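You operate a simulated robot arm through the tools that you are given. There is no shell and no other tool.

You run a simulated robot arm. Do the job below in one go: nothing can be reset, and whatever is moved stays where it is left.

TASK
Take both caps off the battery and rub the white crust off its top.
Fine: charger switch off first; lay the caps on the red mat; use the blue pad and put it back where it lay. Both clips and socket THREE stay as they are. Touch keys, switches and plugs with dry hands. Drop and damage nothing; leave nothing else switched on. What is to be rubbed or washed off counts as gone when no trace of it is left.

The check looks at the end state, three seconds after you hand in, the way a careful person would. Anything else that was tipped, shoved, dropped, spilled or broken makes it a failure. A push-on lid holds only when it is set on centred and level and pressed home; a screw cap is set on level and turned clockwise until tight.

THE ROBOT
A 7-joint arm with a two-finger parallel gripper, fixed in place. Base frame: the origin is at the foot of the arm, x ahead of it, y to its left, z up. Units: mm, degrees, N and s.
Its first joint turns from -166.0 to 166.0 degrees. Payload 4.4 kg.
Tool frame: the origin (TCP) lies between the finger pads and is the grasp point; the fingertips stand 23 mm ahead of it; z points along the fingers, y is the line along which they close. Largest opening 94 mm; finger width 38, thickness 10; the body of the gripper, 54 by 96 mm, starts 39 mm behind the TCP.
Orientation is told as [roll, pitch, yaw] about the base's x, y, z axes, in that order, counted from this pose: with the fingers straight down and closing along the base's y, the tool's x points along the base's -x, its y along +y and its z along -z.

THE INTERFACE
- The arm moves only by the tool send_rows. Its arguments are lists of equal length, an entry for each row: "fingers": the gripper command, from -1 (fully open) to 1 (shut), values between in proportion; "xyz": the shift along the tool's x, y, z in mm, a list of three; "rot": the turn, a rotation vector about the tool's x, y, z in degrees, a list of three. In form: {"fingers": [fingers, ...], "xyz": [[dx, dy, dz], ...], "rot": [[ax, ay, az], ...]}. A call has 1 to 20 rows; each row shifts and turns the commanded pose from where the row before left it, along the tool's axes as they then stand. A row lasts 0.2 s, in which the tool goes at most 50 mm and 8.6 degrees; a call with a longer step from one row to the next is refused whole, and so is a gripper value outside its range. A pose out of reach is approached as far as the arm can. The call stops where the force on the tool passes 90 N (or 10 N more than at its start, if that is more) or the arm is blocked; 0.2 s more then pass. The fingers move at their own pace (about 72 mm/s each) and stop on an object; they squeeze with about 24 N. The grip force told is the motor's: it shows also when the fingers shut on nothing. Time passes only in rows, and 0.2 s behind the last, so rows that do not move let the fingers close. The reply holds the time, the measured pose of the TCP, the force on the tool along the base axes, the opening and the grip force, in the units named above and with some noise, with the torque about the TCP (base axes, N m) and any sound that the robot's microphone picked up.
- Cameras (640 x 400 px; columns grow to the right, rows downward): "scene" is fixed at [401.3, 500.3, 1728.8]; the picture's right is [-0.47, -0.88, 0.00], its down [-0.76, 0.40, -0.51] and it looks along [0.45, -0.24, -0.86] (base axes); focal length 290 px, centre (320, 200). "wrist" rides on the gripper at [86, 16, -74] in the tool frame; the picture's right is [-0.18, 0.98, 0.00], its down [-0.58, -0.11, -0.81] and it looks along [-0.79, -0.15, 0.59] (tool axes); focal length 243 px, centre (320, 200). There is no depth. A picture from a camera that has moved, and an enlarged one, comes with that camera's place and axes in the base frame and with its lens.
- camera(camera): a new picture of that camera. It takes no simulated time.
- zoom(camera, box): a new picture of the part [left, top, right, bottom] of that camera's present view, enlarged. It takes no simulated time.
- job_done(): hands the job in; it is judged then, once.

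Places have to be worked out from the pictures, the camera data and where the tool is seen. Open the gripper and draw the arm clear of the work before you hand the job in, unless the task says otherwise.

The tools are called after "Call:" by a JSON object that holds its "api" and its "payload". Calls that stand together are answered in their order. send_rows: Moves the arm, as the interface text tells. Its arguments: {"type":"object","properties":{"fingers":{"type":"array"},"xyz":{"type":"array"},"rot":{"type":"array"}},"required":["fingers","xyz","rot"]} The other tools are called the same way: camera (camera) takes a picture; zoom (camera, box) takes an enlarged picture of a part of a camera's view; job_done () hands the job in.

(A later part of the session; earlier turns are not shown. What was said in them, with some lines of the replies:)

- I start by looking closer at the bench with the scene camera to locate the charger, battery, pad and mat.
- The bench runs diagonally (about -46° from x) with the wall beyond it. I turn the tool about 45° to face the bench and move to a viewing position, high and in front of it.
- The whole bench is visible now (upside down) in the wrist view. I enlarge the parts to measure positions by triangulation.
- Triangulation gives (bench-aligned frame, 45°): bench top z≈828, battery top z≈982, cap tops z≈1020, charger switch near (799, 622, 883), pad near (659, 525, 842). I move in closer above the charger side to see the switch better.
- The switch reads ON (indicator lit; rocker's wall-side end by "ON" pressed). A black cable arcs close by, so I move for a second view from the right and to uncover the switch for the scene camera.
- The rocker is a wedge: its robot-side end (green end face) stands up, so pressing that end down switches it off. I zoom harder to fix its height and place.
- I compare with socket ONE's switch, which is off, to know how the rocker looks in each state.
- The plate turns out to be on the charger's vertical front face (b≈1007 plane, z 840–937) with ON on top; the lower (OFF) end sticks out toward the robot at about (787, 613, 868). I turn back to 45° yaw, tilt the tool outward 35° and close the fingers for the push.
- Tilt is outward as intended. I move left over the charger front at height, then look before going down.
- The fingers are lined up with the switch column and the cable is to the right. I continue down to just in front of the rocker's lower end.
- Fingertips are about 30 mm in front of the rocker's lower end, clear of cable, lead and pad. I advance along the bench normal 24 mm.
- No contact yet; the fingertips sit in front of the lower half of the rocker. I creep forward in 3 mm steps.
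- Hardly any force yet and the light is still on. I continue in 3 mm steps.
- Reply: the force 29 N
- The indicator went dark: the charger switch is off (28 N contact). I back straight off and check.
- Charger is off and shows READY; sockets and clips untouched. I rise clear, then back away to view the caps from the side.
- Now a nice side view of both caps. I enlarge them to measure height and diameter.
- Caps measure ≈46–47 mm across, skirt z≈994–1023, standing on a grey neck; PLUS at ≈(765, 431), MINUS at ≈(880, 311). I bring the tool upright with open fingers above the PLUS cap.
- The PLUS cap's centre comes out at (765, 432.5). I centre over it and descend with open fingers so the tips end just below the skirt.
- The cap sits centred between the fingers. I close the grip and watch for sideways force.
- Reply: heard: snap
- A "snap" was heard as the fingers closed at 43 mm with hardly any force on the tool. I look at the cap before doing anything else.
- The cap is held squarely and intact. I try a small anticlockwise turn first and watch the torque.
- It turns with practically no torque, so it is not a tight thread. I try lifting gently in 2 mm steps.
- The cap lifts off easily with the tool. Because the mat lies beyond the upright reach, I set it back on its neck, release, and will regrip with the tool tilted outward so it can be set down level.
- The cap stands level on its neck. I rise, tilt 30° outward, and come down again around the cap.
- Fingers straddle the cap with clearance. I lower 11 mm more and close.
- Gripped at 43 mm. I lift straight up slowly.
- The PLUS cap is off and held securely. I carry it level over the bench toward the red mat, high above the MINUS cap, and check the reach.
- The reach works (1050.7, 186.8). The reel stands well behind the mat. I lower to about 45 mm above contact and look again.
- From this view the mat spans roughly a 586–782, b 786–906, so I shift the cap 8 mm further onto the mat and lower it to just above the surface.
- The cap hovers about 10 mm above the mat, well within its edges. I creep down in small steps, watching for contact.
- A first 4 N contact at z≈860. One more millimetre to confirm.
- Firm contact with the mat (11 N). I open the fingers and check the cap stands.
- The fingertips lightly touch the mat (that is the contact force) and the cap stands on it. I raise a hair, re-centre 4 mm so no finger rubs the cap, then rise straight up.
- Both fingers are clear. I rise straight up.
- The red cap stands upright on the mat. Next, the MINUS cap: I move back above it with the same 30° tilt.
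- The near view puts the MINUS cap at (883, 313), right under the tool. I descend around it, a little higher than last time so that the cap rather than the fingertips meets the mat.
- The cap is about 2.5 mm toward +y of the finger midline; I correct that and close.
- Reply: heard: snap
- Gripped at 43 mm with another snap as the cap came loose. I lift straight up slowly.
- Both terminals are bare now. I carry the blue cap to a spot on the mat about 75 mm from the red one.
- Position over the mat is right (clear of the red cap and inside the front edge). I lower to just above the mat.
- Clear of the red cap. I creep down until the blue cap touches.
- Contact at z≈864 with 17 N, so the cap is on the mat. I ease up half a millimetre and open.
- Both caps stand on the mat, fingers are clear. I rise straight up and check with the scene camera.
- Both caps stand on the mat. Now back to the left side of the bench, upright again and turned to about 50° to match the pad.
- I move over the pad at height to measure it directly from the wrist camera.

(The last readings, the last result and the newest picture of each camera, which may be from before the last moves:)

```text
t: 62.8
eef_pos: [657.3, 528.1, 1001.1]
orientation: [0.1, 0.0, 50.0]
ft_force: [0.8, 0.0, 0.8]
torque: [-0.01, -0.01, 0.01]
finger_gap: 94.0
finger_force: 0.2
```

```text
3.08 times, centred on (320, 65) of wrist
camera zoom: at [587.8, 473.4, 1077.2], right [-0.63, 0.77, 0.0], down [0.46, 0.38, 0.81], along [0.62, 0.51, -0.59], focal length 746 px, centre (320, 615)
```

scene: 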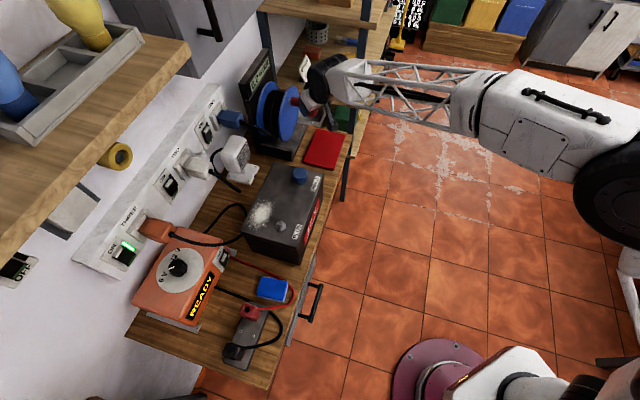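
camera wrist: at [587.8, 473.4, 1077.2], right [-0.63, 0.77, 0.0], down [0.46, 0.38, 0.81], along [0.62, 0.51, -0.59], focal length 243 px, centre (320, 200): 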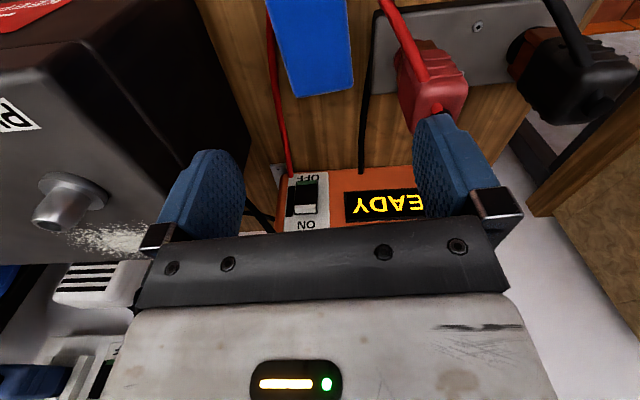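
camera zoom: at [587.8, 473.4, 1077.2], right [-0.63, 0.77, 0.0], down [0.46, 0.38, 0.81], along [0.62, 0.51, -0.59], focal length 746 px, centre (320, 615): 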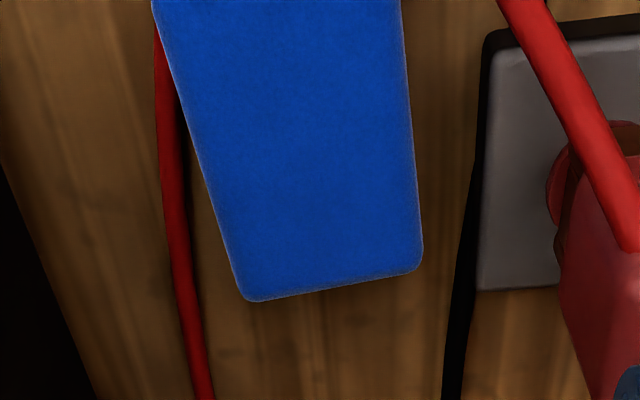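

The pad measures ≈83×57×24 mm, centred near (658.4, 524.7), turned ≈51.5°, top z≈851. The red lead lies on the bench ~13 mm beside it (top ≈835), so I'll grip only the pad's upper ~10 mm. I align and descend to just above it.

Call:
{"api": "send_rows", "payload": {"fingers": [-1, -1, -1, -1, -1], "xyz": [[1.2, -1.4, 0], [0, 0, 45], [0, 0, 45], [0, 0, 26], [0, 0, 0]], "rot": [[0, 0, -1.5], [0, 0, 0], [0, 0, 0], [0, 0, 0], [0, 0, 0]]}}

Call:
{"api": "camera", "payload": {"camera": "wrist"}}

Call:
{"api": "zoom", "payload": {"camera": "scene", "box": [230, 255, 330, 335]}}

```text
t: 64.0
eef_pos: [657.5, 523.6, 884.3]
orientation: [-0.1, 0.0, 51.5]
ft_force: [-0.1, 0.2, 1.2]
torque: [0.02, 0.03, 0.04]
finger_gap: 94.0
finger_force: 0.1
```

```text
taken
camera wrist: at [590.5, 467.7, 959.6], right [-0.65, 0.76, 0.0], down [0.45, 0.39, 0.81], along [0.61, 0.53, -0.59], focal length 243 px, centre (320, 200)
```

wrist: 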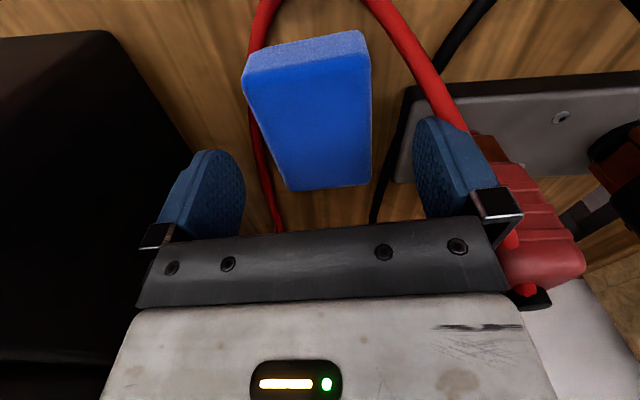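

```text
5.00 times, centred on (280, 295) of scene
camera zoom: at [401.3, 500.3, 1728.8], right [-0.47, -0.88, 0.0], down [-0.76, 0.4, -0.51], along [0.45, -0.24, -0.86], focal length 1448 px, centre (520, -275)
```

zoom: 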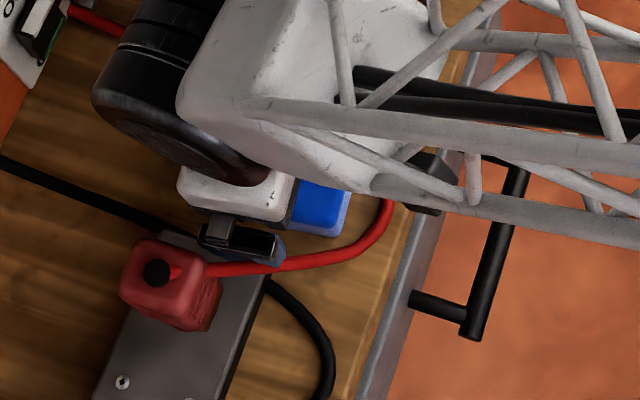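

The pad is well centred under the tool, but at full opening the clip-side finger would come near the red lead. I narrow the opening to 66 mm, shift 8 mm toward the wall end of the pad, and look before lowering.

Call:
{"api": "send_rows", "payload": {"fingers": [-0.4, -0.4, -0.4, -0.4], "xyz": [[-8, 0, 0], [0, 0, 5], [0, 0, 3], [0, 0, 0]], "rot": [[0, 0, 0], [0, 0, 0], [0, 0, 0], [0, 0, 0]]}}

Call:
{"api": "camera", "payload": {"camera": "wrist"}}

Call:
{"api": "zoom", "payload": {"camera": "scene", "box": [240, 270, 310, 320]}}

```text
t: 65.0
eef_pos: [664.1, 530.8, 876.4]
orientation: [0.1, 0.0, 51.5]
ft_force: [-0.1, -0.1, 0.1]
torque: [0.0, -0.02, 0.03]
finger_gap: 65.6
finger_force: 0.1
```

```text
taken
camera wrist: at [596.9, 474.1, 952.1], right [-0.65, 0.76, 0.0], down [0.45, 0.39, 0.81], along [0.61, 0.53, -0.59], focal length 243 px, centre (320, 200)
```

wrist: 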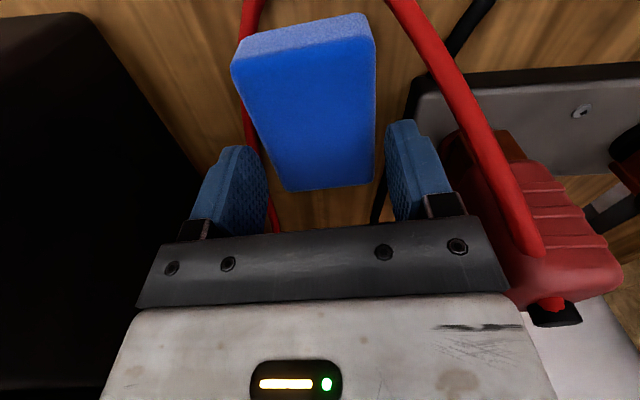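

```text
8.00 times, centred on (275, 295) of scene
camera zoom: at [401.3, 500.3, 1728.8], right [-0.47, -0.88, 0.0], down [-0.76, 0.4, -0.51], along [0.45, -0.24, -0.86], focal length 2316 px, centre (680, -560)
```

zoom: 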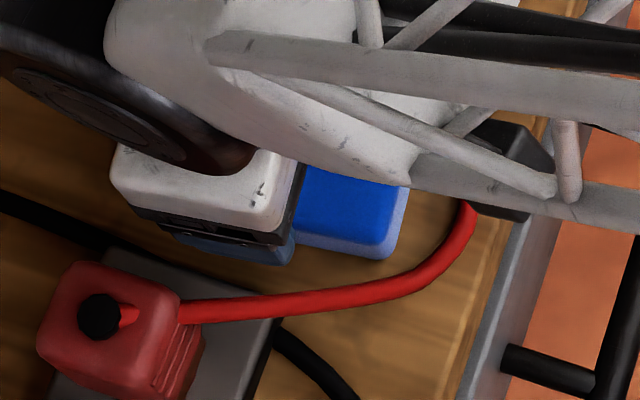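

The lead and clip are clear of the narrower fingers. I lower 12 mm so the tips are about 841, then close on the pad.

Call:
{"api": "send_rows", "payload": {"fingers": [-0.4, -0.4, -0.4, -0.25, 1, 1, 1], "xyz": [[0, 0, 6], [0, 0, 6], [0, 0, 0], [0, 0, 0], [0, 0, 0], [0, 0, 0], [0, 0, 0]], "rot": [[0, 0, 0], [0, 0, 0], [0, 0, 0], [0, 0, 0], [0, 0, 0], [0, 0, 0], [0, 0, 0]]}}

Call:
{"api": "camera", "payload": {"camera": "wrist"}}

Call:
{"api": "zoom", "payload": {"camera": "scene", "box": [240, 270, 310, 320]}}

```text
t: 66.6
eef_pos: [664.9, 529.5, 864.9]
orientation: [0.1, 0.0, 51.6]
ft_force: [1.3, -0.4, 0.5]
torque: [0.01, -0.01, -0.03]
finger_gap: 58.7
finger_force: 24.0
```

```text
taken
camera wrist: at [597.5, 473.7, 939.5], right [-0.65, 0.76, 0.0], down [0.45, 0.39, 0.81], along [0.61, 0.53, -0.59], focal length 243 px, centre (320, 200)
```

wrist: 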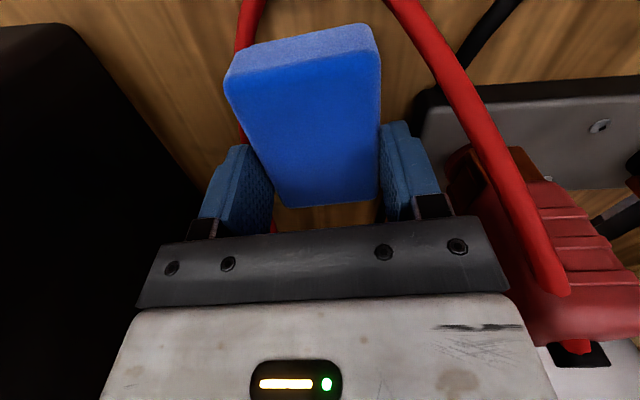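

```text
8.00 times, centred on (275, 295) of scene
camera zoom: at [401.3, 500.3, 1728.8], right [-0.47, -0.88, 0.0], down [-0.76, 0.4, -0.51], along [0.45, -0.24, -0.86], focal length 2316 px, centre (680, -560)
```

zoom: 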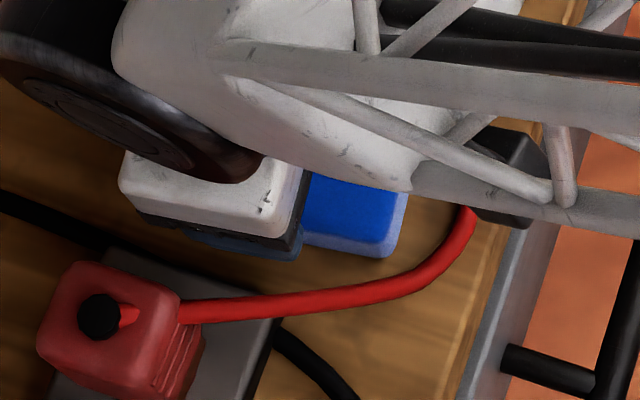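

The pad is held (58.7 mm). I lift a little and check that it comes along cleanly.

Call:
{"api": "send_rows", "payload": {"fingers": [1, 1, 1, 1, 1], "xyz": [[0, 0, -4], [0, 0, -8], [0, 0, -20], [0, 0, -30], [0, 0, 0]], "rot": [[0, 0, 0], [0, 0, 0], [0, 0, 0], [0, 0, 0], [0, 0, 0]]}}

Call:
{"api": "camera", "payload": {"camera": "wrist"}}

Call:
{"api": "zoom", "payload": {"camera": "scene", "box": [230, 255, 330, 335]}}

```text
t: 67.8
eef_pos: [668.2, 529.4, 924.2]
orientation: [0.0, 0.0, 51.5]
ft_force: [0.7, 0.2, 0.1]
torque: [-0.01, -0.01, 0.01]
finger_gap: 58.8
finger_force: 23.5
```

```text
taken
camera wrist: at [599.8, 473.1, 1000.8], right [-0.65, 0.76, 0.0], down [0.45, 0.39, 0.81], along [0.61, 0.53, -0.59], focal length 243 px, centre (320, 200)
```

wrist: 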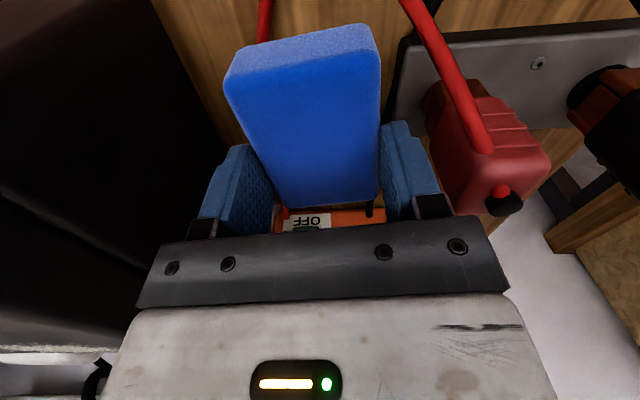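

```text
5.00 times, centred on (280, 295) of scene
camera zoom: at [401.3, 500.3, 1728.8], right [-0.47, -0.88, 0.0], down [-0.76, 0.4, -0.51], along [0.45, -0.24, -0.86], focal length 1448 px, centre (520, -275)
```

zoom: 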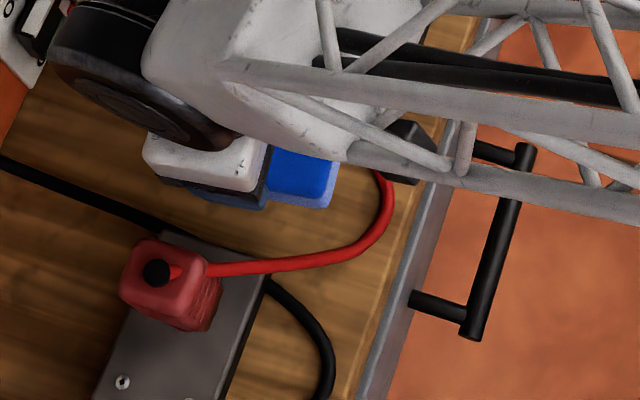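

The pad comes along and the leads stay put; relative to the tool it spans x −34…+45, y −26…+29. I raise it, align with the battery (45°) and go above the crust centre.

Call:
{"api": "send_rows", "payload": {"fingers": [1, 1, 1, 1, 1, 1, 1, 1, 1, 1, 1], "xyz": [[0, 0, -39], [0, 0, -39], [0, 0, -39], [0, 0, -39], [0, 0, 0], [-17.25, -40.4, 0], [-17.25, -40.4, 0], [-17.25, -40.4, 0], [-17.25, -40.4, 0], [0, 0, 25], [0, 0, 0]], "rot": [[0, 0, 0], [0, 0, 0], [0, 0, 0], [0, 0, 0], [0, 0, 6.5], [0, 0, 0], [0, 0, 0], [0, 0, 0], [0, 0, 0], [0, 0, 0], [0, 0, 0]]}}

Call:
{"api": "camera", "payload": {"camera": "wrist"}}

Call:
{"api": "zoom", "payload": {"camera": "scene", "box": [220, 150, 340, 270]}}

```text
t: 70.2
eef_pos: [826.1, 465.4, 1057.0]
orientation: [-0.1, 0.0, 45.0]
ft_force: [-0.4, 0.1, 0.0]
torque: [-0.04, 0.03, 0.0]
finger_gap: 58.7
finger_force: 24.5
```

```text
taken
camera wrist: at [752.5, 417.1, 1132.5], right [-0.56, 0.83, 0.0], down [0.49, 0.33, 0.81], along [0.67, 0.46, -0.59], focal length 243 px, centre (320, 200)
```

wrist: 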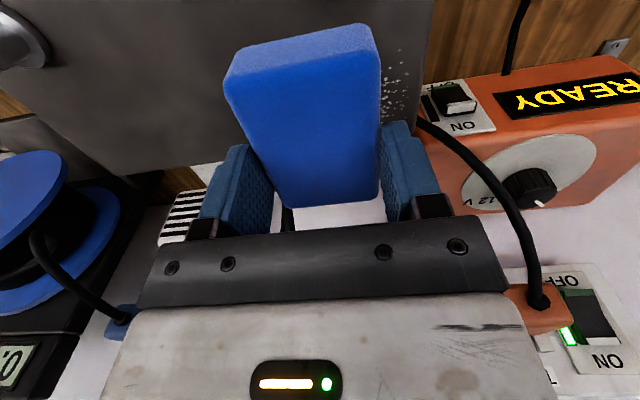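

```text
3.33 times, centred on (280, 210) of scene
camera zoom: at [401.3, 500.3, 1728.8], right [-0.47, -0.88, 0.0], down [-0.76, 0.4, -0.51], along [0.45, -0.24, -0.86], focal length 965 px, centre (453, 167)
```

zoom: 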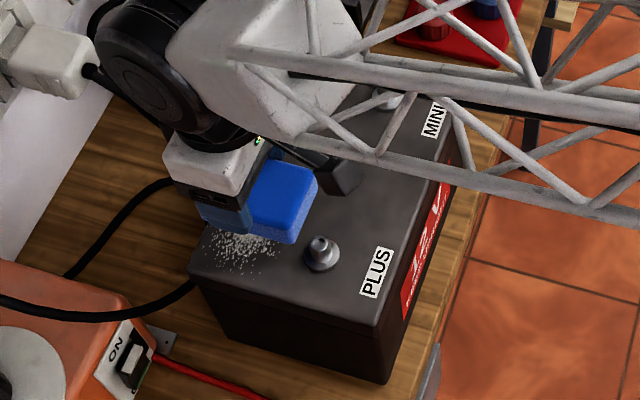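

The pad hovers over the crust, clear of the PLUS terminal. I lower it to near contact.

Call:
{"api": "send_rows", "payload": {"fingers": [1, 1, 1, 1], "xyz": [[0, 0, 15], [0, 0, 12], [0, 0, 3], [0, 0, 0]], "rot": [[0, 0, 0], [0, 0, 0], [0, 0, 0], [0, 0, 0]]}}

Call:
{"api": "zoom", "payload": {"camera": "scene", "box": [230, 180, 310, 260]}}

```text
t: 71.2
eef_pos: [827.7, 464.8, 1029.3]
orientation: [0.0, -0.1, 45.0]
ft_force: [1.0, -0.7, 14.9]
torque: [-0.18, 0.18, -0.03]
finger_gap: 58.8
finger_force: 24.1
```

```text
5.00 times, centred on (270, 220) of scene
camera zoom: at [401.3, 500.3, 1728.8], right [-0.47, -0.88, 0.0], down [-0.76, 0.4, -0.51], along [0.45, -0.24, -0.86], focal length 1448 px, centre (570, 100)
```

zoom: 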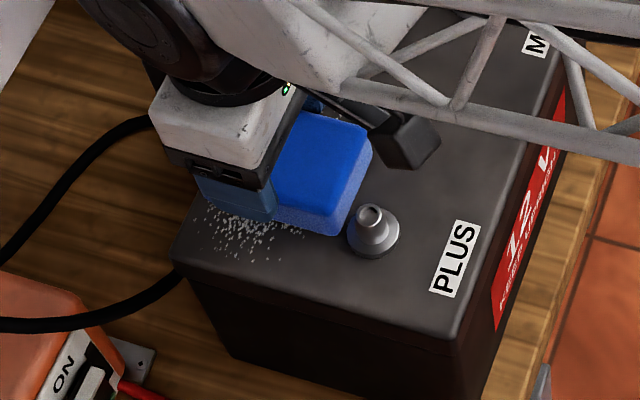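

Contact with about 15 N. I sweep the pad along the battery toward the MINUS side first and watch the forces.

Call:
{"api": "send_rows", "payload": {"fingers": [1, 1, 1, 1, 1, 1, 1], "xyz": [[0, -7, 0], [0, -7, 0], [0, -7, 0], [0, -7, 0], [0, -7, 0], [0, -6, 0], [0, 0, 0]], "rot": [[0, 0, 0], [0, 0, 0], [0, 0, 0], [0, 0, 0], [0, 0, 0], [0, 0, 0], [0, 0, 0]]}}

Call:
{"api": "zoom", "payload": {"camera": "scene", "box": [230, 180, 310, 260]}}

```text
t: 72.8
eef_pos: [857.0, 434.1, 1029.4]
orientation: [0.0, 0.0, 45.0]
ft_force: [-8.7, 7.7, 30.5]
torque: [0.28, 0.28, -0.05]
finger_gap: 58.9
finger_force: 24.6
```

```text
5.00 times, centred on (270, 220) of scene
camera zoom: at [401.3, 500.3, 1728.8], right [-0.47, -0.88, 0.0], down [-0.76, 0.4, -0.51], along [0.45, -0.24, -0.86], focal length 1448 px, centre (570, 100)
```

zoom: 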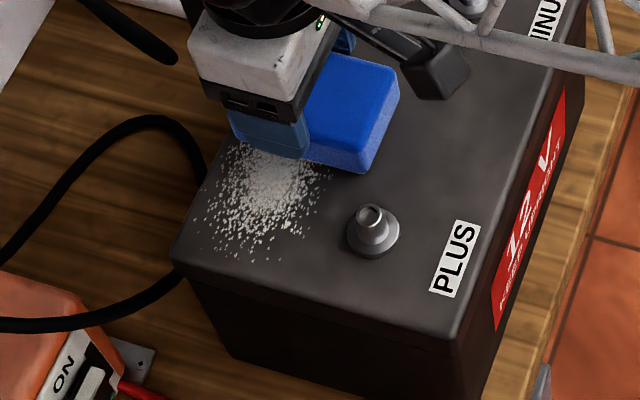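

Friction and normal force (30 N) are fine; the crust looks thinner where rubbed but needs more passes. I sweep back across the whole patch.

Call:
{"api": "send_rows", "payload": {"fingers": [1, 1, 1, 1, 1, 1, 1, 1, 1, 1, 1, 1], "xyz": [[0, 7, 0], [0, 7, 0], [0, 7, 0], [0, 7, 0], [0, 7, 0], [0, 7, 0], [0, 7, 0], [0, 7, 0], [0, 7, 0], [0, 7, 0], [0, 5, 0], [0, 0, 0]], "rot": [[0, 0, 0], [0, 0, 0], [0, 0, 0], [0, 0, 0], [0, 0, 0], [0, 0, 0], [0, 0, 0], [0, 0, 0], [0, 0, 0], [0, 0, 0], [0, 0, 0], [0, 0, 0]]}}

Call:
{"api": "zoom", "payload": {"camera": "scene", "box": [230, 180, 310, 260]}}

Call:
{"api": "camera", "payload": {"camera": "wrist"}}

```text
t: 75.4
eef_pos: [804.4, 486.7, 1028.2]
orientation: [0.0, 0.0, 45.0]
ft_force: [2.0, -5.0, 11.1]
torque: [-0.08, 0.02, 0.02]
finger_gap: 59.0
finger_force: 23.9
```

```text
5.00 times, centred on (270, 220) of scene
camera zoom: at [401.3, 500.3, 1728.8], right [-0.47, -0.88, 0.0], down [-0.76, 0.4, -0.51], along [0.45, -0.24, -0.86], focal length 1448 px, centre (570, 100)
```

zoom: 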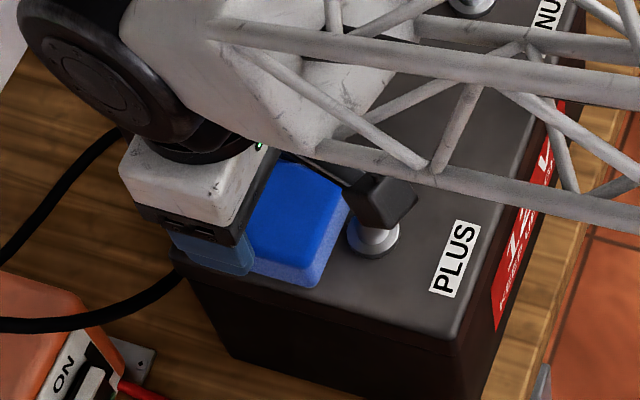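

```text
taken
camera wrist: at [730.8, 439.9, 1103.5], right [-0.56, 0.83, 0.0], down [0.49, 0.33, 0.81], along [0.67, 0.46, -0.59], focal length 243 px, centre (320, 200)
```

wrist: 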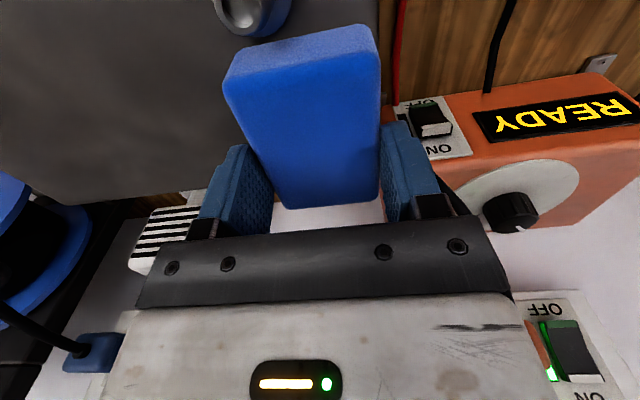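

The area to the right of the pad already looks clean. I make a second pass, shifted 6 mm toward the back edge.

Call:
{"api": "send_rows", "payload": {"fingers": [1, 1, 1, 1, 1, 1, 1, 1, 1, 1, 1, 1, 1], "xyz": [[-6, 0, 0], [0, -7, 0], [0, -7, 0], [0, -7, 0], [0, -7, 0], [0, -7, 0], [0, -7, 0], [0, -7, 0], [0, -7, 0], [0, -7, 0], [0, -7, 0], [0, -5, 0], [0, 0, 0]], "rot": [[0, 0, 0], [0, 0, 0], [0, 0, 0], [0, 0, 0], [0, 0, 0], [0, 0, 0], [0, 0, 0], [0, 0, 0], [0, 0, 0], [0, 0, 0], [0, 0, 0], [0, 0, 0], [0, 0, 0]]}}

Call:
{"api": "zoom", "payload": {"camera": "scene", "box": [230, 180, 310, 260]}}

```text
t: 78.2
eef_pos: [860.9, 440.3, 1027.5]
orientation: [-0.1, -0.1, 45.0]
ft_force: [-6.7, 8.8, 24.2]
torque: [0.24, 0.16, -0.01]
finger_gap: 58.8
finger_force: 24.1
```

```text
5.00 times, centred on (270, 220) of scene
camera zoom: at [401.3, 500.3, 1728.8], right [-0.47, -0.88, 0.0], down [-0.76, 0.4, -0.51], along [0.45, -0.24, -0.86], focal length 1448 px, centre (570, 100)
```

zoom: 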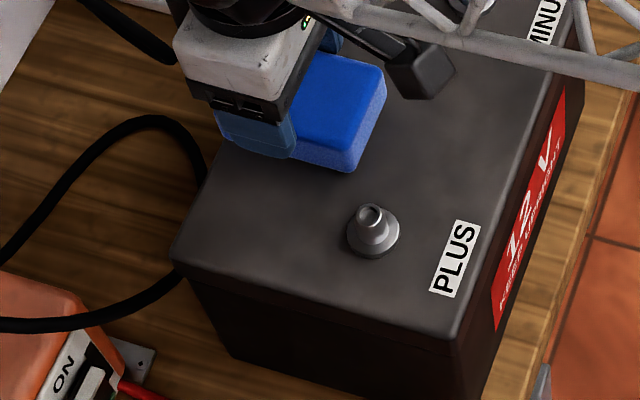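

The left part is clean now. One more full pass back, then I lift the pad for inspection.

Call:
{"api": "send_rows", "payload": {"fingers": [1, 1, 1, 1, 1, 1, 1, 1, 1, 1, 1, 1, 1, 1, 1, 1, 1], "xyz": [[0, -6, 0], [6, 0, 0], [0, 8, 0], [0, 8, 0], [0, 8, 0], [0, 8, 0], [0, 8, 0], [0, 8, 0], [0, 8, 0], [0, 8, 0], [0, 8, 0], [0, 8, 0], [0, 0, 0], [0, 0, -5], [0, 0, -25], [0, 0, -35], [0, 0, 0]], "rot": [[0, 0, 0], [0, 0, 0], [0, 0, 0], [0, 0, 0], [0, 0, 0], [0, 0, 0], [0, 0, 0], [0, 0, 0], [0, 0, 0], [0, 0, 0], [0, 0, 0], [0, 0, 0], [0, 0, 0], [0, 0, 0], [0, 0, 0], [0, 0, 0], [0, 0, 0]]}}

Call:
{"api": "camera", "payload": {"camera": "wrist"}}

Call:
{"api": "zoom", "payload": {"camera": "scene", "box": [230, 150, 330, 260]}}

```text
t: 81.8
eef_pos: [808.6, 489.2, 1092.4]
orientation: [0.0, 0.0, 45.0]
ft_force: [0.3, -0.1, -0.8]
torque: [-0.01, 0.0, -0.02]
finger_gap: 58.9
finger_force: 24.1
```

```text
taken
camera wrist: at [734.2, 440.9, 1168.4], right [-0.56, 0.83, 0.0], down [0.49, 0.33, 0.81], along [0.67, 0.46, -0.59], focal length 243 px, centre (320, 200)
```

wrist: 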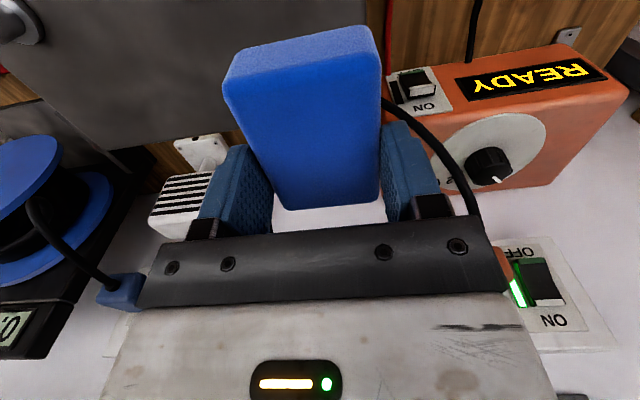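

```text
3.64 times, centred on (280, 205) of scene
camera zoom: at [401.3, 500.3, 1728.8], right [-0.47, -0.88, 0.0], down [-0.76, 0.4, -0.51], along [0.45, -0.24, -0.86], focal length 1053 px, centre (466, 182)
```

zoom: 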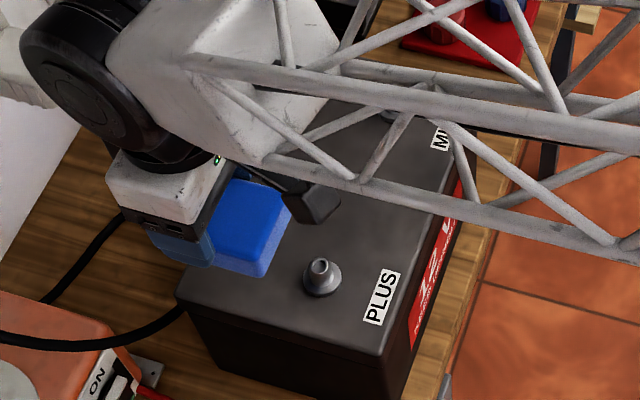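

I move back over the pad's place (staying high) to uncover the battery top for inspection.

Call:
{"api": "send_rows", "payload": {"fingers": [1, 1, 1, 1, 1], "xyz": [[18.15, 32.6, 0], [18.15, 32.6, 0], [18.15, 32.6, 0], [18.15, 32.6, 0], [0, 0, 0]], "rot": [[0, 0, 0], [0, 0, 0], [0, 0, 0], [0, 0, 0], [0, 0, 0]]}}

Call:
{"api": "camera", "payload": {"camera": "wrist"}}

Call:
{"api": "camera", "payload": {"camera": "scene"}}

Call:
{"api": "zoom", "payload": {"camera": "scene", "box": [240, 190, 290, 245]}}

```text
t: 83.0
eef_pos: [661.0, 528.7, 1090.4]
orientation: [0.0, 0.1, 45.0]
ft_force: [0.5, 0.0, -0.5]
torque: [-0.02, 0.0, 0.02]
finger_gap: 58.9
finger_force: 24.3
```

```text
taken
camera wrist: at [586.9, 480.4, 1166.0], right [-0.56, 0.83, 0.0], down [0.49, 0.33, 0.81], along [0.67, 0.46, -0.59], focal length 243 px, centre (320, 200)
```

wrist: 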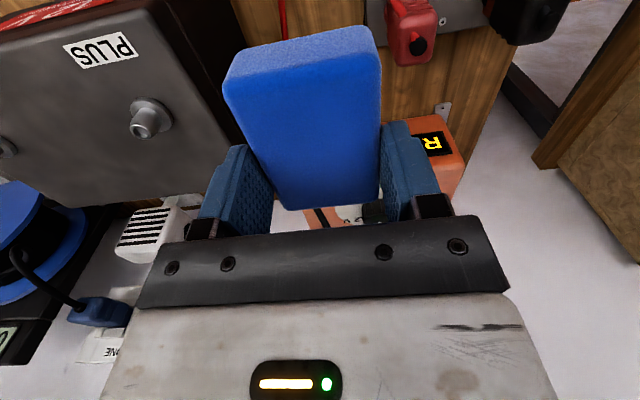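

```text
taken
```

scene: 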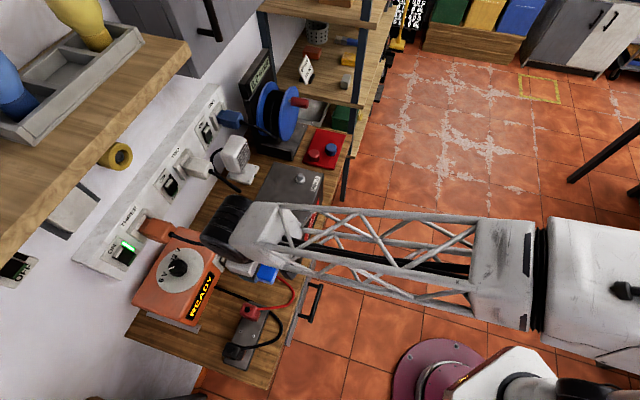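

```text
7.27 times, centred on (265, 218) of scene
camera zoom: at [401.3, 500.3, 1728.8], right [-0.47, -0.88, 0.0], down [-0.76, 0.4, -0.51], along [0.45, -0.24, -0.86], focal length 2106 px, centre (720, 73)
```

zoom: 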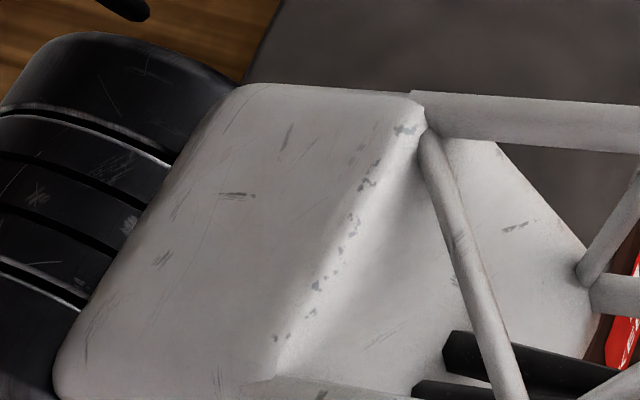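

The arm hides the battery from the scene camera here, but the wrist view shows its top; I enlarge that.

Call:
{"api": "zoom", "payload": {"camera": "wrist", "box": [60, 90, 240, 210]}}

Call:
{"api": "zoom", "payload": {"camera": "wrist", "box": [120, 130, 230, 200]}}

```text
3.33 times, centred on (150, 150) of wrist
camera zoom: at [586.9, 480.4, 1166.0], right [-0.56, 0.83, 0.0], down [0.49, 0.33, 0.81], along [0.67, 0.46, -0.59], focal length 809 px, centre (887, 367)
```

zoom: 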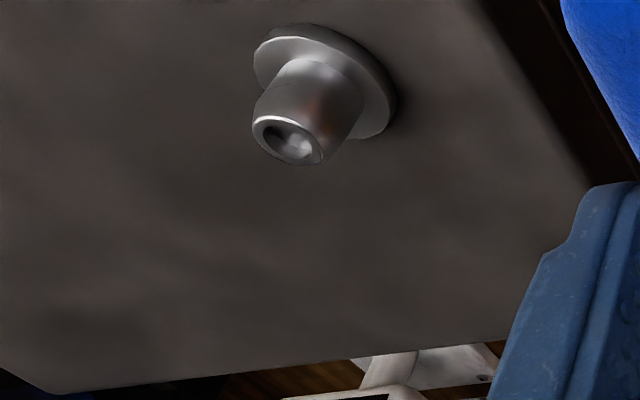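

```text
5.71 times, centred on (175, 165) of wrist
camera zoom: at [586.9, 480.4, 1166.0], right [-0.56, 0.83, 0.0], down [0.49, 0.33, 0.81], along [0.67, 0.46, -0.59], focal length 1386 px, centre (1149, 400)
```

zoom: 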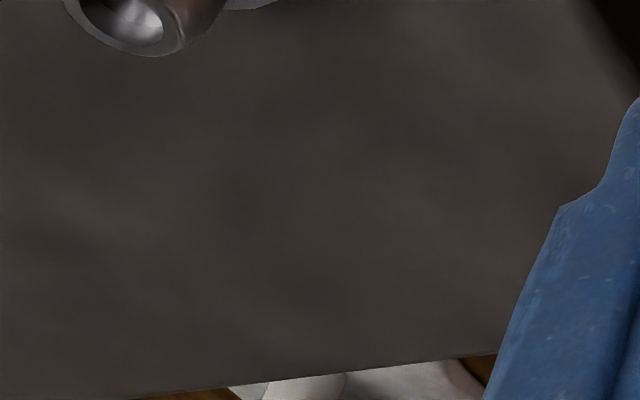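

The visible part looks completely clean. To be sure about the corners I draw back with the pad so the scene camera sees the whole top.

Call:
{"api": "send_rows", "payload": {"fingers": [1, 1, 1, 1, 1, 1, 1], "xyz": [[42.4, 0, -10], [42.4, 0, -10], [42.4, 0, -10], [42.4, 0, -10], [42.4, -20, 0], [42.4, -20, 0], [0, 0, 0]], "rot": [[0, 0, 0], [0, 0, 0], [0, 0, 0], [0, 0, 0], [0, 0, 0], [0, 0, 0], [0, 0, 0]]}}

Call:
{"api": "camera", "payload": {"camera": "scene"}}

Call:
{"api": "zoom", "payload": {"camera": "scene", "box": [235, 160, 330, 260]}}

Call:
{"api": "zoom", "payload": {"camera": "scene", "box": [240, 190, 290, 245]}}

Call:
{"api": "zoom", "payload": {"camera": "wrist", "box": [100, 0, 340, 160]}}

```text
t: 84.6
eef_pos: [508.9, 319.7, 1130.7]
orientation: [0.0, 0.1, 44.9]
ft_force: [-0.2, -0.4, -0.6]
torque: [0.01, 0.0, -0.02]
finger_gap: 58.9
finger_force: 24.3
```

```text
taken
```

scene: 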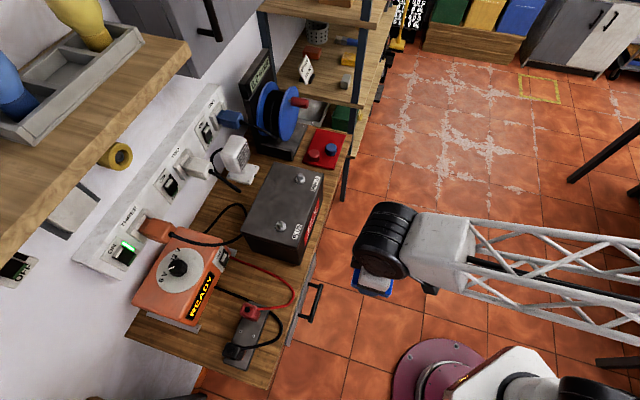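

```text
4.00 times, centred on (282, 210) of scene
camera zoom: at [401.3, 500.3, 1728.8], right [-0.47, -0.88, 0.0], down [-0.76, 0.4, -0.51], along [0.45, -0.24, -0.86], focal length 1158 px, centre (470, 160)
```

zoom: 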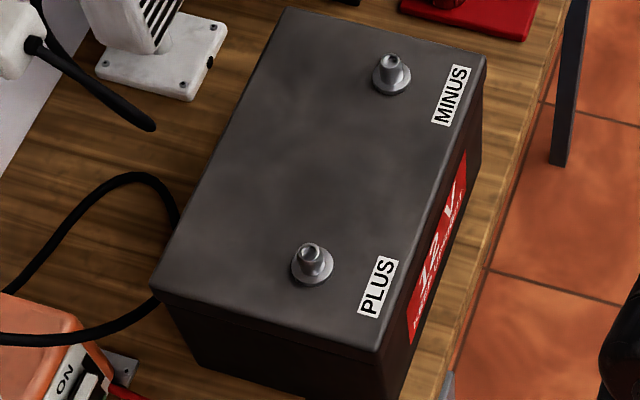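

```text
7.27 times, centred on (265, 218) of scene
camera zoom: at [401.3, 500.3, 1728.8], right [-0.47, -0.88, 0.0], down [-0.76, 0.4, -0.51], along [0.45, -0.24, -0.86], focal length 2106 px, centre (720, 73)
```

zoom: 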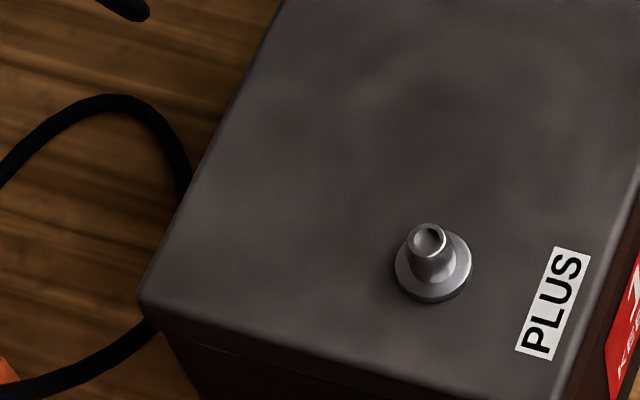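

```text
2.50 times, centred on (220, 80) of wrist
camera zoom: at [434.3, 271.9, 1206.0], right [-0.56, 0.83, 0.0], down [0.49, 0.33, 0.81], along [0.67, 0.46, -0.59], focal length 606 px, centre (570, 500)
```

zoom: 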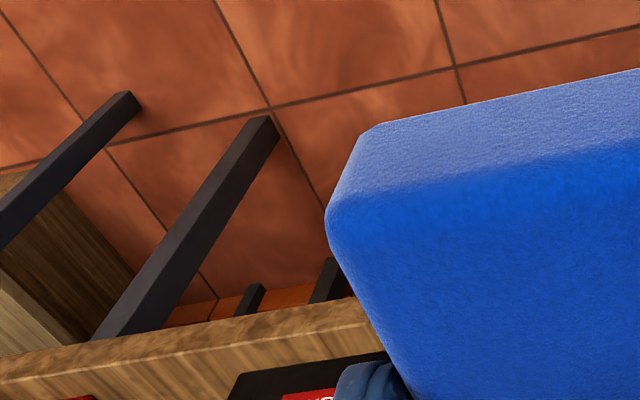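

No trace of crust is left and the battery hasn't moved. Now I check the pad's empty place before returning it.

Call:
{"api": "zoom", "payload": {"camera": "scene", "box": [240, 265, 310, 325]}}

Call:
{"api": "send_rows", "payload": {"fingers": [1, 1, 1, 1, 1, 1, 1, 1], "xyz": [[-43, 6.4, 0], [-43, 6.4, 0], [-43, 6.4, 0], [-43, 6.4, 0], [-43, 6.3, 0], [-43, 6.3, 0], [0, 0, 0], [0, 0, 0]], "rot": [[0, 0, 0], [0, 0, 0], [0, 0, 0], [0, 0, 0], [0, 0, 0], [0, 0, 0], [0, 0, -6.5], [0, 0, 0]]}}

```text
6.67 times, centred on (275, 295) of scene
camera zoom: at [401.3, 500.3, 1728.8], right [-0.47, -0.88, 0.0], down [-0.76, 0.4, -0.51], along [0.45, -0.24, -0.86], focal length 1930 px, centre (620, -433)
```

zoom: 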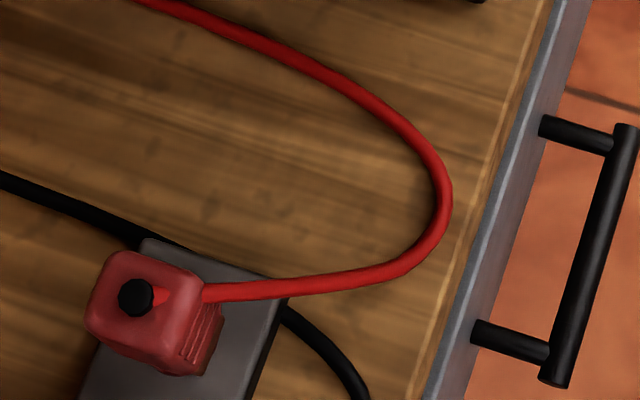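

```text
t: 86.4
eef_pos: [666.3, 529.9, 1130.7]
orientation: [-0.1, 0.0, 51.6]
ft_force: [-0.2, 0.1, -0.1]
torque: [-0.03, -0.01, 0.0]
finger_gap: 58.9
finger_force: 23.8
```

The place is free and the lead lies as before. I descend to ~18 mm above the bench position and look.

Call:
{"api": "send_rows", "payload": {"fingers": [1, 1, 1, 1, 1, 1, 1], "xyz": [[0, 0, 45], [0, 0, 45], [0, 0, 45], [0, 0, 45], [0, 0, 45], [0, 0, 25], [0, 0, 0]], "rot": [[0, 0, 0], [0, 0, 0], [0, 0, 0], [0, 0, 0], [0, 0, 0], [0, 0, 0], [0, 0, 0]]}}

Call:
{"api": "camera", "payload": {"camera": "wrist"}}

Call:
{"api": "zoom", "payload": {"camera": "scene", "box": [240, 270, 310, 320]}}

```text
t: 88.0
eef_pos: [665.3, 530.1, 881.7]
orientation: [-0.1, 0.1, 51.6]
ft_force: [-0.1, -0.4, -0.2]
torque: [-0.04, -0.02, 0.02]
finger_gap: 58.9
finger_force: 24.2
```

```text
taken
camera wrist: at [597.7, 473.8, 957.8], right [-0.65, 0.76, 0.0], down [0.45, 0.39, 0.81], along [0.61, 0.53, -0.59], focal length 243 px, centre (320, 200)
```

wrist: 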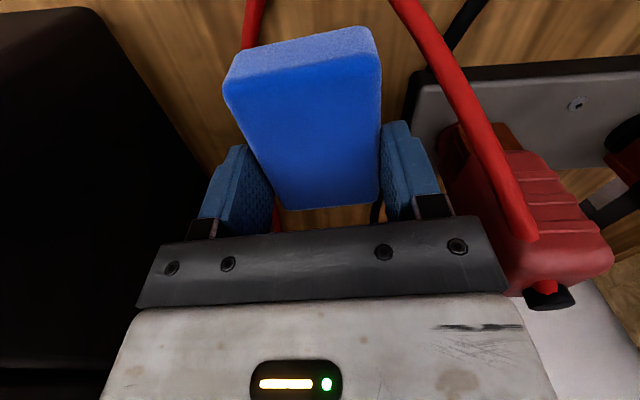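

```text
8.00 times, centred on (275, 295) of scene
camera zoom: at [401.3, 500.3, 1728.8], right [-0.47, -0.88, 0.0], down [-0.76, 0.4, -0.51], along [0.45, -0.24, -0.86], focal length 2316 px, centre (680, -560)
```

zoom: 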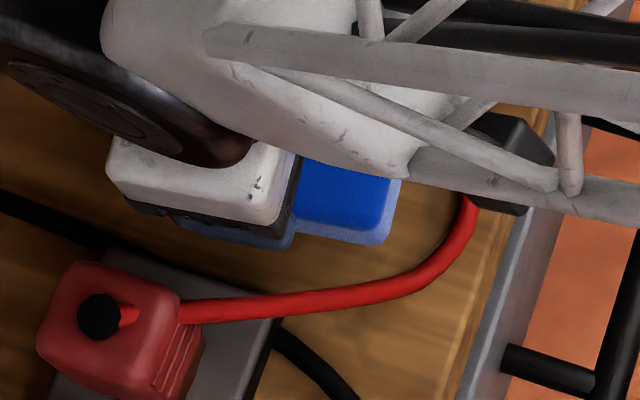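

Aligned as at the grasp. I lower the last stretch gently until the pad touches the bench.

Call:
{"api": "send_rows", "payload": {"fingers": [1, 1, 1, 1, 1], "xyz": [[0, 0, 7], [0, 0, 5], [0, 0, 2.5], [0, 0, 1.5], [0, 0, 0]], "rot": [[0, 0, 0], [0, 0, 0], [0, 0, 0], [0, 0, 0], [0, 0, 0]]}}

```text
t: 89.2
eef_pos: [664.2, 530.8, 866.0]
orientation: [0.0, 0.0, 51.5]
ft_force: [0.3, -0.1, -0.4]
torque: [0.0, 0.0, -0.02]
finger_gap: 58.8
finger_force: 24.0
```

Call:
{"api": "send_rows", "payload": {"fingers": [1, 1, 1], "xyz": [[0, 0, 1], [0, 0, 1], [0, 0, 0]], "rot": [[0, 0, 0], [0, 0, 0], [0, 0, 0]]}}

```text
t: 90.0
eef_pos: [665.1, 530.4, 864.6]
orientation: [0.1, 0.0, 51.5]
ft_force: [-0.1, -0.5, -0.1]
torque: [0.01, 0.01, 0.03]
finger_gap: 59.0
finger_force: 24.2
```

At the grasp height with no load yet; I go on in 1 mm steps to feel the bench.

Call:
{"api": "send_rows", "payload": {"fingers": [1, 1, 1], "xyz": [[0, 0, 1], [0, 0, 0.7], [0, 0, 0]], "rot": [[0, 0, 0], [0, 0, 0], [0, 0, 0]]}}

```text
t: 90.8
eef_pos: [664.2, 530.5, 861.6]
orientation: [0.0, 0.0, 51.5]
ft_force: [-0.7, 0.5, 0.0]
torque: [-0.02, 0.01, 0.01]
finger_gap: 59.1
finger_force: 23.8
```

Still no contact — the pad was probably pushed up a little in the grip while rubbing. I continue gently.

Call:
{"api": "send_rows", "payload": {"fingers": [1, 1, 1], "xyz": [[0, 0, 0.8], [0, 0, 0.8], [0, 0, 0]], "rot": [[0, 0, 0], [0, 0, 0], [0, 0, 0]]}}

Call:
{"api": "zoom", "payload": {"camera": "wrist", "box": [180, 0, 460, 220]}}

```text
t: 91.6
eef_pos: [664.9, 532.8, 862.9]
orientation: [0.0, -0.2, 51.4]
ft_force: [-3.9, -2.4, 14.6]
torque: [-0.19, 0.19, -0.01]
finger_gap: 58.9
finger_force: 23.9
```

```text
1.82 times, centred on (320, 110) of wrist
camera zoom: at [597.3, 475.7, 937.3], right [-0.65, 0.76, 0.0], down [0.45, 0.39, 0.81], along [0.61, 0.53, -0.59], focal length 441 px, centre (320, 364)
```

zoom: 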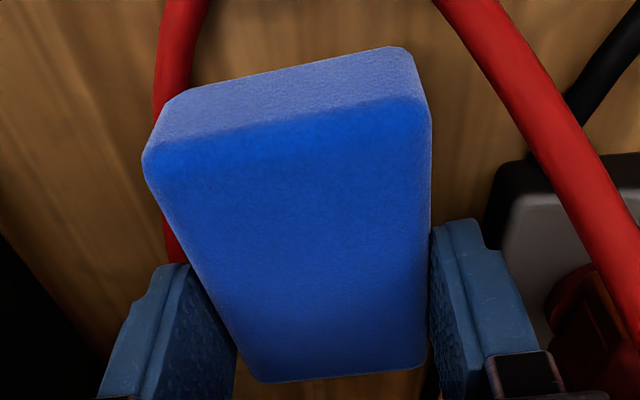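

Contact with the bench (15 N). I ease up slightly and open to 66 mm only, keeping the fingers off the leads.

Call:
{"api": "send_rows", "payload": {"fingers": [1, -0.3, -0.38, -0.38, -0.38], "xyz": [[0, 0, -0.8], [0, 0, 0], [0, 0, 0], [0, 0, 0], [0, 0, 0]], "rot": [[0, 0, 0], [0, 0, 0], [0, 0, 0], [0, 0, 0], [0, 0, 0]]}}

Call:
{"api": "zoom", "payload": {"camera": "wrist", "box": [180, 0, 460, 220]}}

```text
t: 92.8
eef_pos: [664.4, 532.1, 861.3]
orientation: [0.0, 0.0, 51.5]
ft_force: [-0.1, 0.2, 0.6]
torque: [0.01, 0.0, 0.01]
finger_gap: 64.9
finger_force: 0.0
```

```text
1.82 times, centred on (320, 110) of wrist
camera zoom: at [596.9, 475.5, 937.2], right [-0.65, 0.76, 0.0], down [0.45, 0.39, 0.81], along [0.61, 0.53, -0.59], focal length 441 px, centre (320, 364)
```

zoom: 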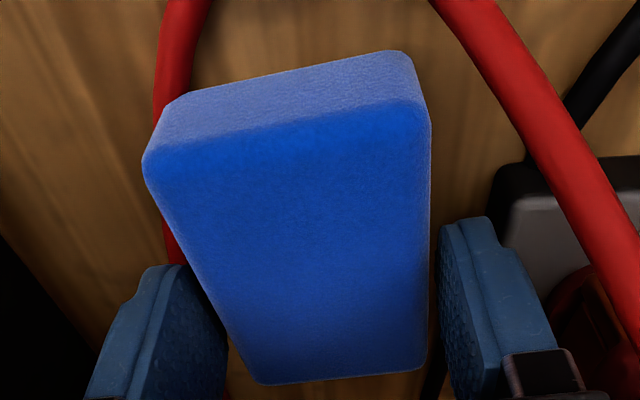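

The pad rests on the bench, both fingers clear of it. I rise straight up and withdraw to compare with its original place.

Call:
{"api": "send_rows", "payload": {"fingers": [-0.38, -0.38, -0.38, -0.38, -0.38, -0.38, -0.38, -0.38, -0.38, -0.38, -0.38], "xyz": [[0, 0, -5], [0, 0, -20], [0, 0, -45], [0, 0, -45], [0, 0, -45], [0, 0, -45], [45, 0, -20], [45, 0, -20], [45, 0, -20], [45, 0, 0], [45, 0, 0]], "rot": [[0, 0, 0], [0, 0, 0], [0, 0, 0], [0, 0, 0], [0, 0, 0], [0, 0, 0], [0, 0, 0], [0, 0, 0], [0, 0, 0], [0, 0, 0], [0, 0, 0]]}}

Call:
{"api": "camera", "payload": {"camera": "scene"}}

Call:
{"api": "zoom", "payload": {"camera": "scene", "box": [240, 265, 310, 325]}}

Call:
{"api": "zoom", "payload": {"camera": "scene", "box": [80, 180, 340, 380]}}

Call:
{"api": "zoom", "payload": {"camera": "scene", "box": [200, 80, 360, 280]}}

```text
t: 95.2
eef_pos: [525.7, 353.0, 1122.3]
orientation: [-0.1, 0.1, 51.4]
ft_force: [0.1, 0.8, -0.7]
torque: [0.0, 0.01, 0.0]
finger_gap: 64.7
finger_force: 0.0
```

```text
taken
```

scene: 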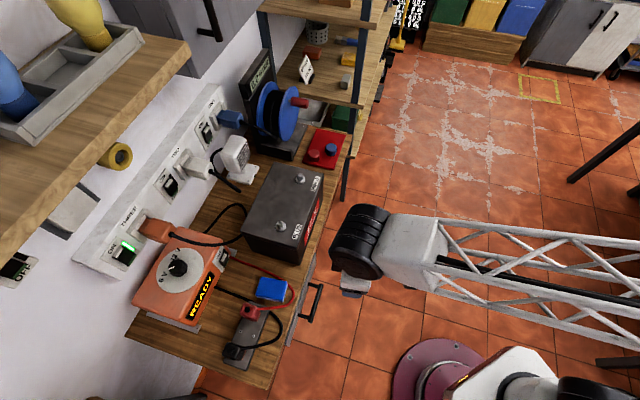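

```text
6.67 times, centred on (275, 295) of scene
camera zoom: at [401.3, 500.3, 1728.8], right [-0.47, -0.88, 0.0], down [-0.76, 0.4, -0.51], along [0.45, -0.24, -0.86], focal length 1930 px, centre (620, -433)
```

zoom: 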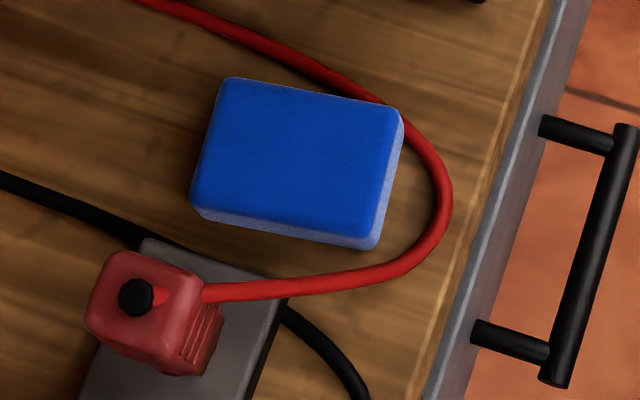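

```text
2.00 times, centred on (210, 280) of scene
camera zoom: at [401.3, 500.3, 1728.8], right [-0.47, -0.88, 0.0], down [-0.76, 0.4, -0.51], along [0.45, -0.24, -0.86], focal length 579 px, centre (540, 40)
```

zoom: 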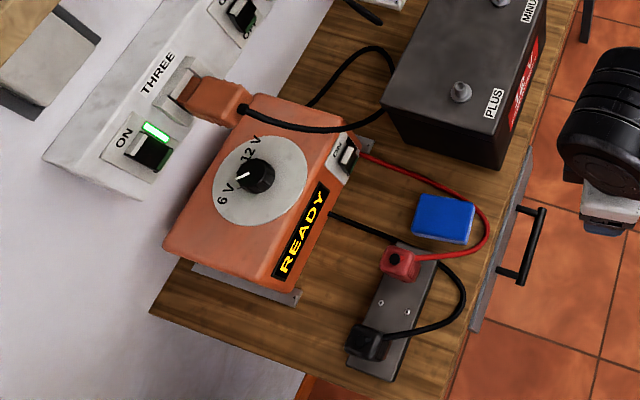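

```text
2.00 times, centred on (280, 180) of scene
camera zoom: at [401.3, 500.3, 1728.8], right [-0.47, -0.88, 0.0], down [-0.76, 0.4, -0.51], along [0.45, -0.24, -0.86], focal length 579 px, centre (400, 240)
```

zoom: 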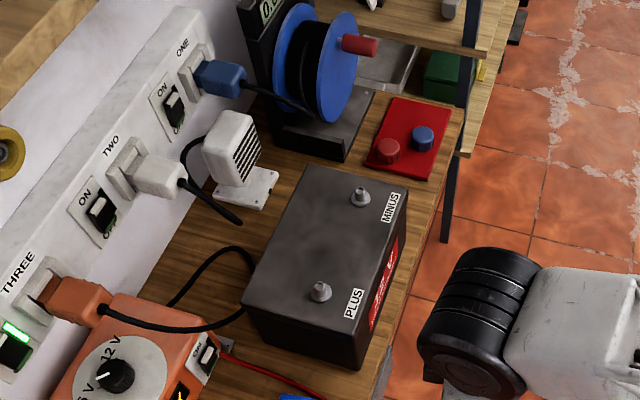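

Everything is in place: pad back within ~2 mm, clips and socket THREE unchanged, charger off, both caps on the mat. I open the gripper fully and take one last close look at the battery top from the wrist.

Call:
{"api": "send_rows", "payload": {"fingers": [-1, -1, -1], "xyz": [[0, -25, -30], [0, -25, -30], [0, 0, 0]], "rot": [[0, 0, 0], [0, 0, 0], [0, 0, 0]]}}

Call:
{"api": "camera", "payload": {"camera": "wrist"}}

Call:
{"api": "zoom", "payload": {"camera": "scene", "box": [240, 160, 330, 260]}}

Call:
{"api": "zoom", "payload": {"camera": "scene", "box": [290, 110, 360, 180]}}

```text
t: 96.0
eef_pos: [564.5, 325.2, 1184.1]
orientation: [0.0, -0.1, 51.4]
ft_force: [-0.5, -1.3, 0.4]
torque: [0.01, 0.01, 0.0]
finger_gap: 94.1
finger_force: 0.0
```

```text
taken
camera wrist: at [497.8, 269.3, 1260.4], right [-0.65, 0.76, 0.0], down [0.45, 0.39, 0.81], along [0.61, 0.53, -0.59], focal length 243 px, centre (320, 200)
```

wrist: 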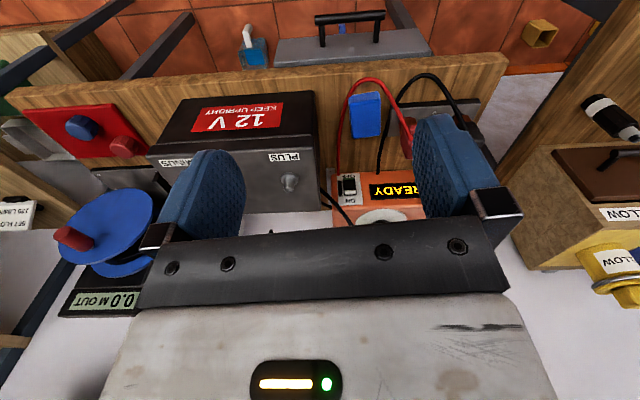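

```text
4.00 times, centred on (285, 210) of scene
camera zoom: at [401.3, 500.3, 1728.8], right [-0.47, -0.88, 0.0], down [-0.76, 0.4, -0.51], along [0.45, -0.24, -0.86], focal length 1158 px, centre (460, 160)
```

zoom: 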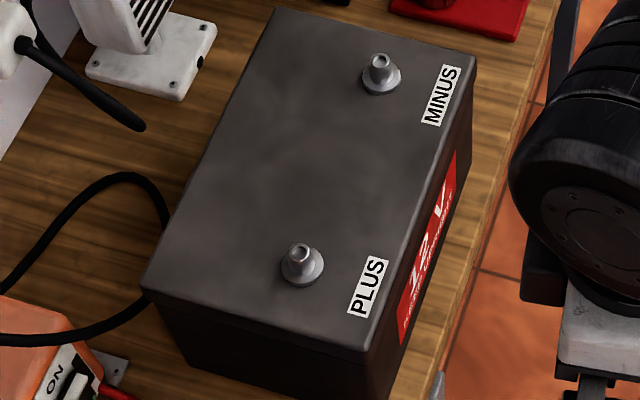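

```text
5.71 times, centred on (325, 145) of scene
camera zoom: at [401.3, 500.3, 1728.8], right [-0.47, -0.88, 0.0], down [-0.76, 0.4, -0.51], along [0.45, -0.24, -0.86], focal length 1654 px, centre (291, 514)
```

zoom: 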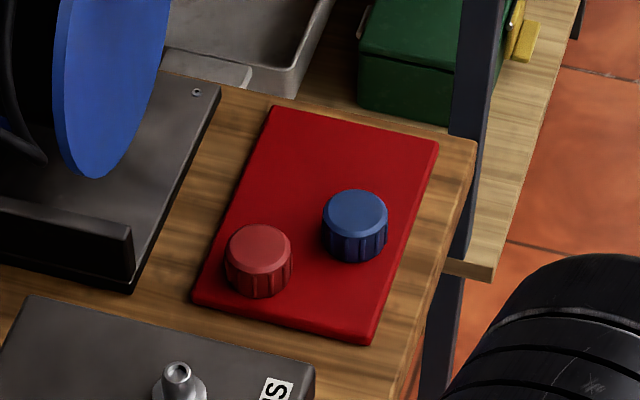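

The battery top is clean with both terminals bare. Both caps stand fully on the red mat, the pad is back in its place, the charger switch is off and socket THREE is still on. The gripper is open and clear, so I hand the job in.

Call:
{"api": "job_done", "payload": {}}

```text
The job is handed in.
```

The job is done and handed in. I don't have the check's verdict, but the last pictures show everything as you asked:

- **Charger:** I switched it off first. Its display changed from NO CLIPS to READY. Socket THREE is still on and both clips are where they were.
- **Caps:** Both came off and stand upright on the red mat. A snap was heard as I gripped each one; both look whole in the pictures.
- **Crust:** I rubbed it off with the blue pad, and no trace shows on the battery top. The battery did not shift.
- **Pad:** It is back within about 2 mm of where it lay, and the leads beside it were not disturbed.

The gripper is open and clear of the bench. I saw nothing dropped, tipped or damaged.
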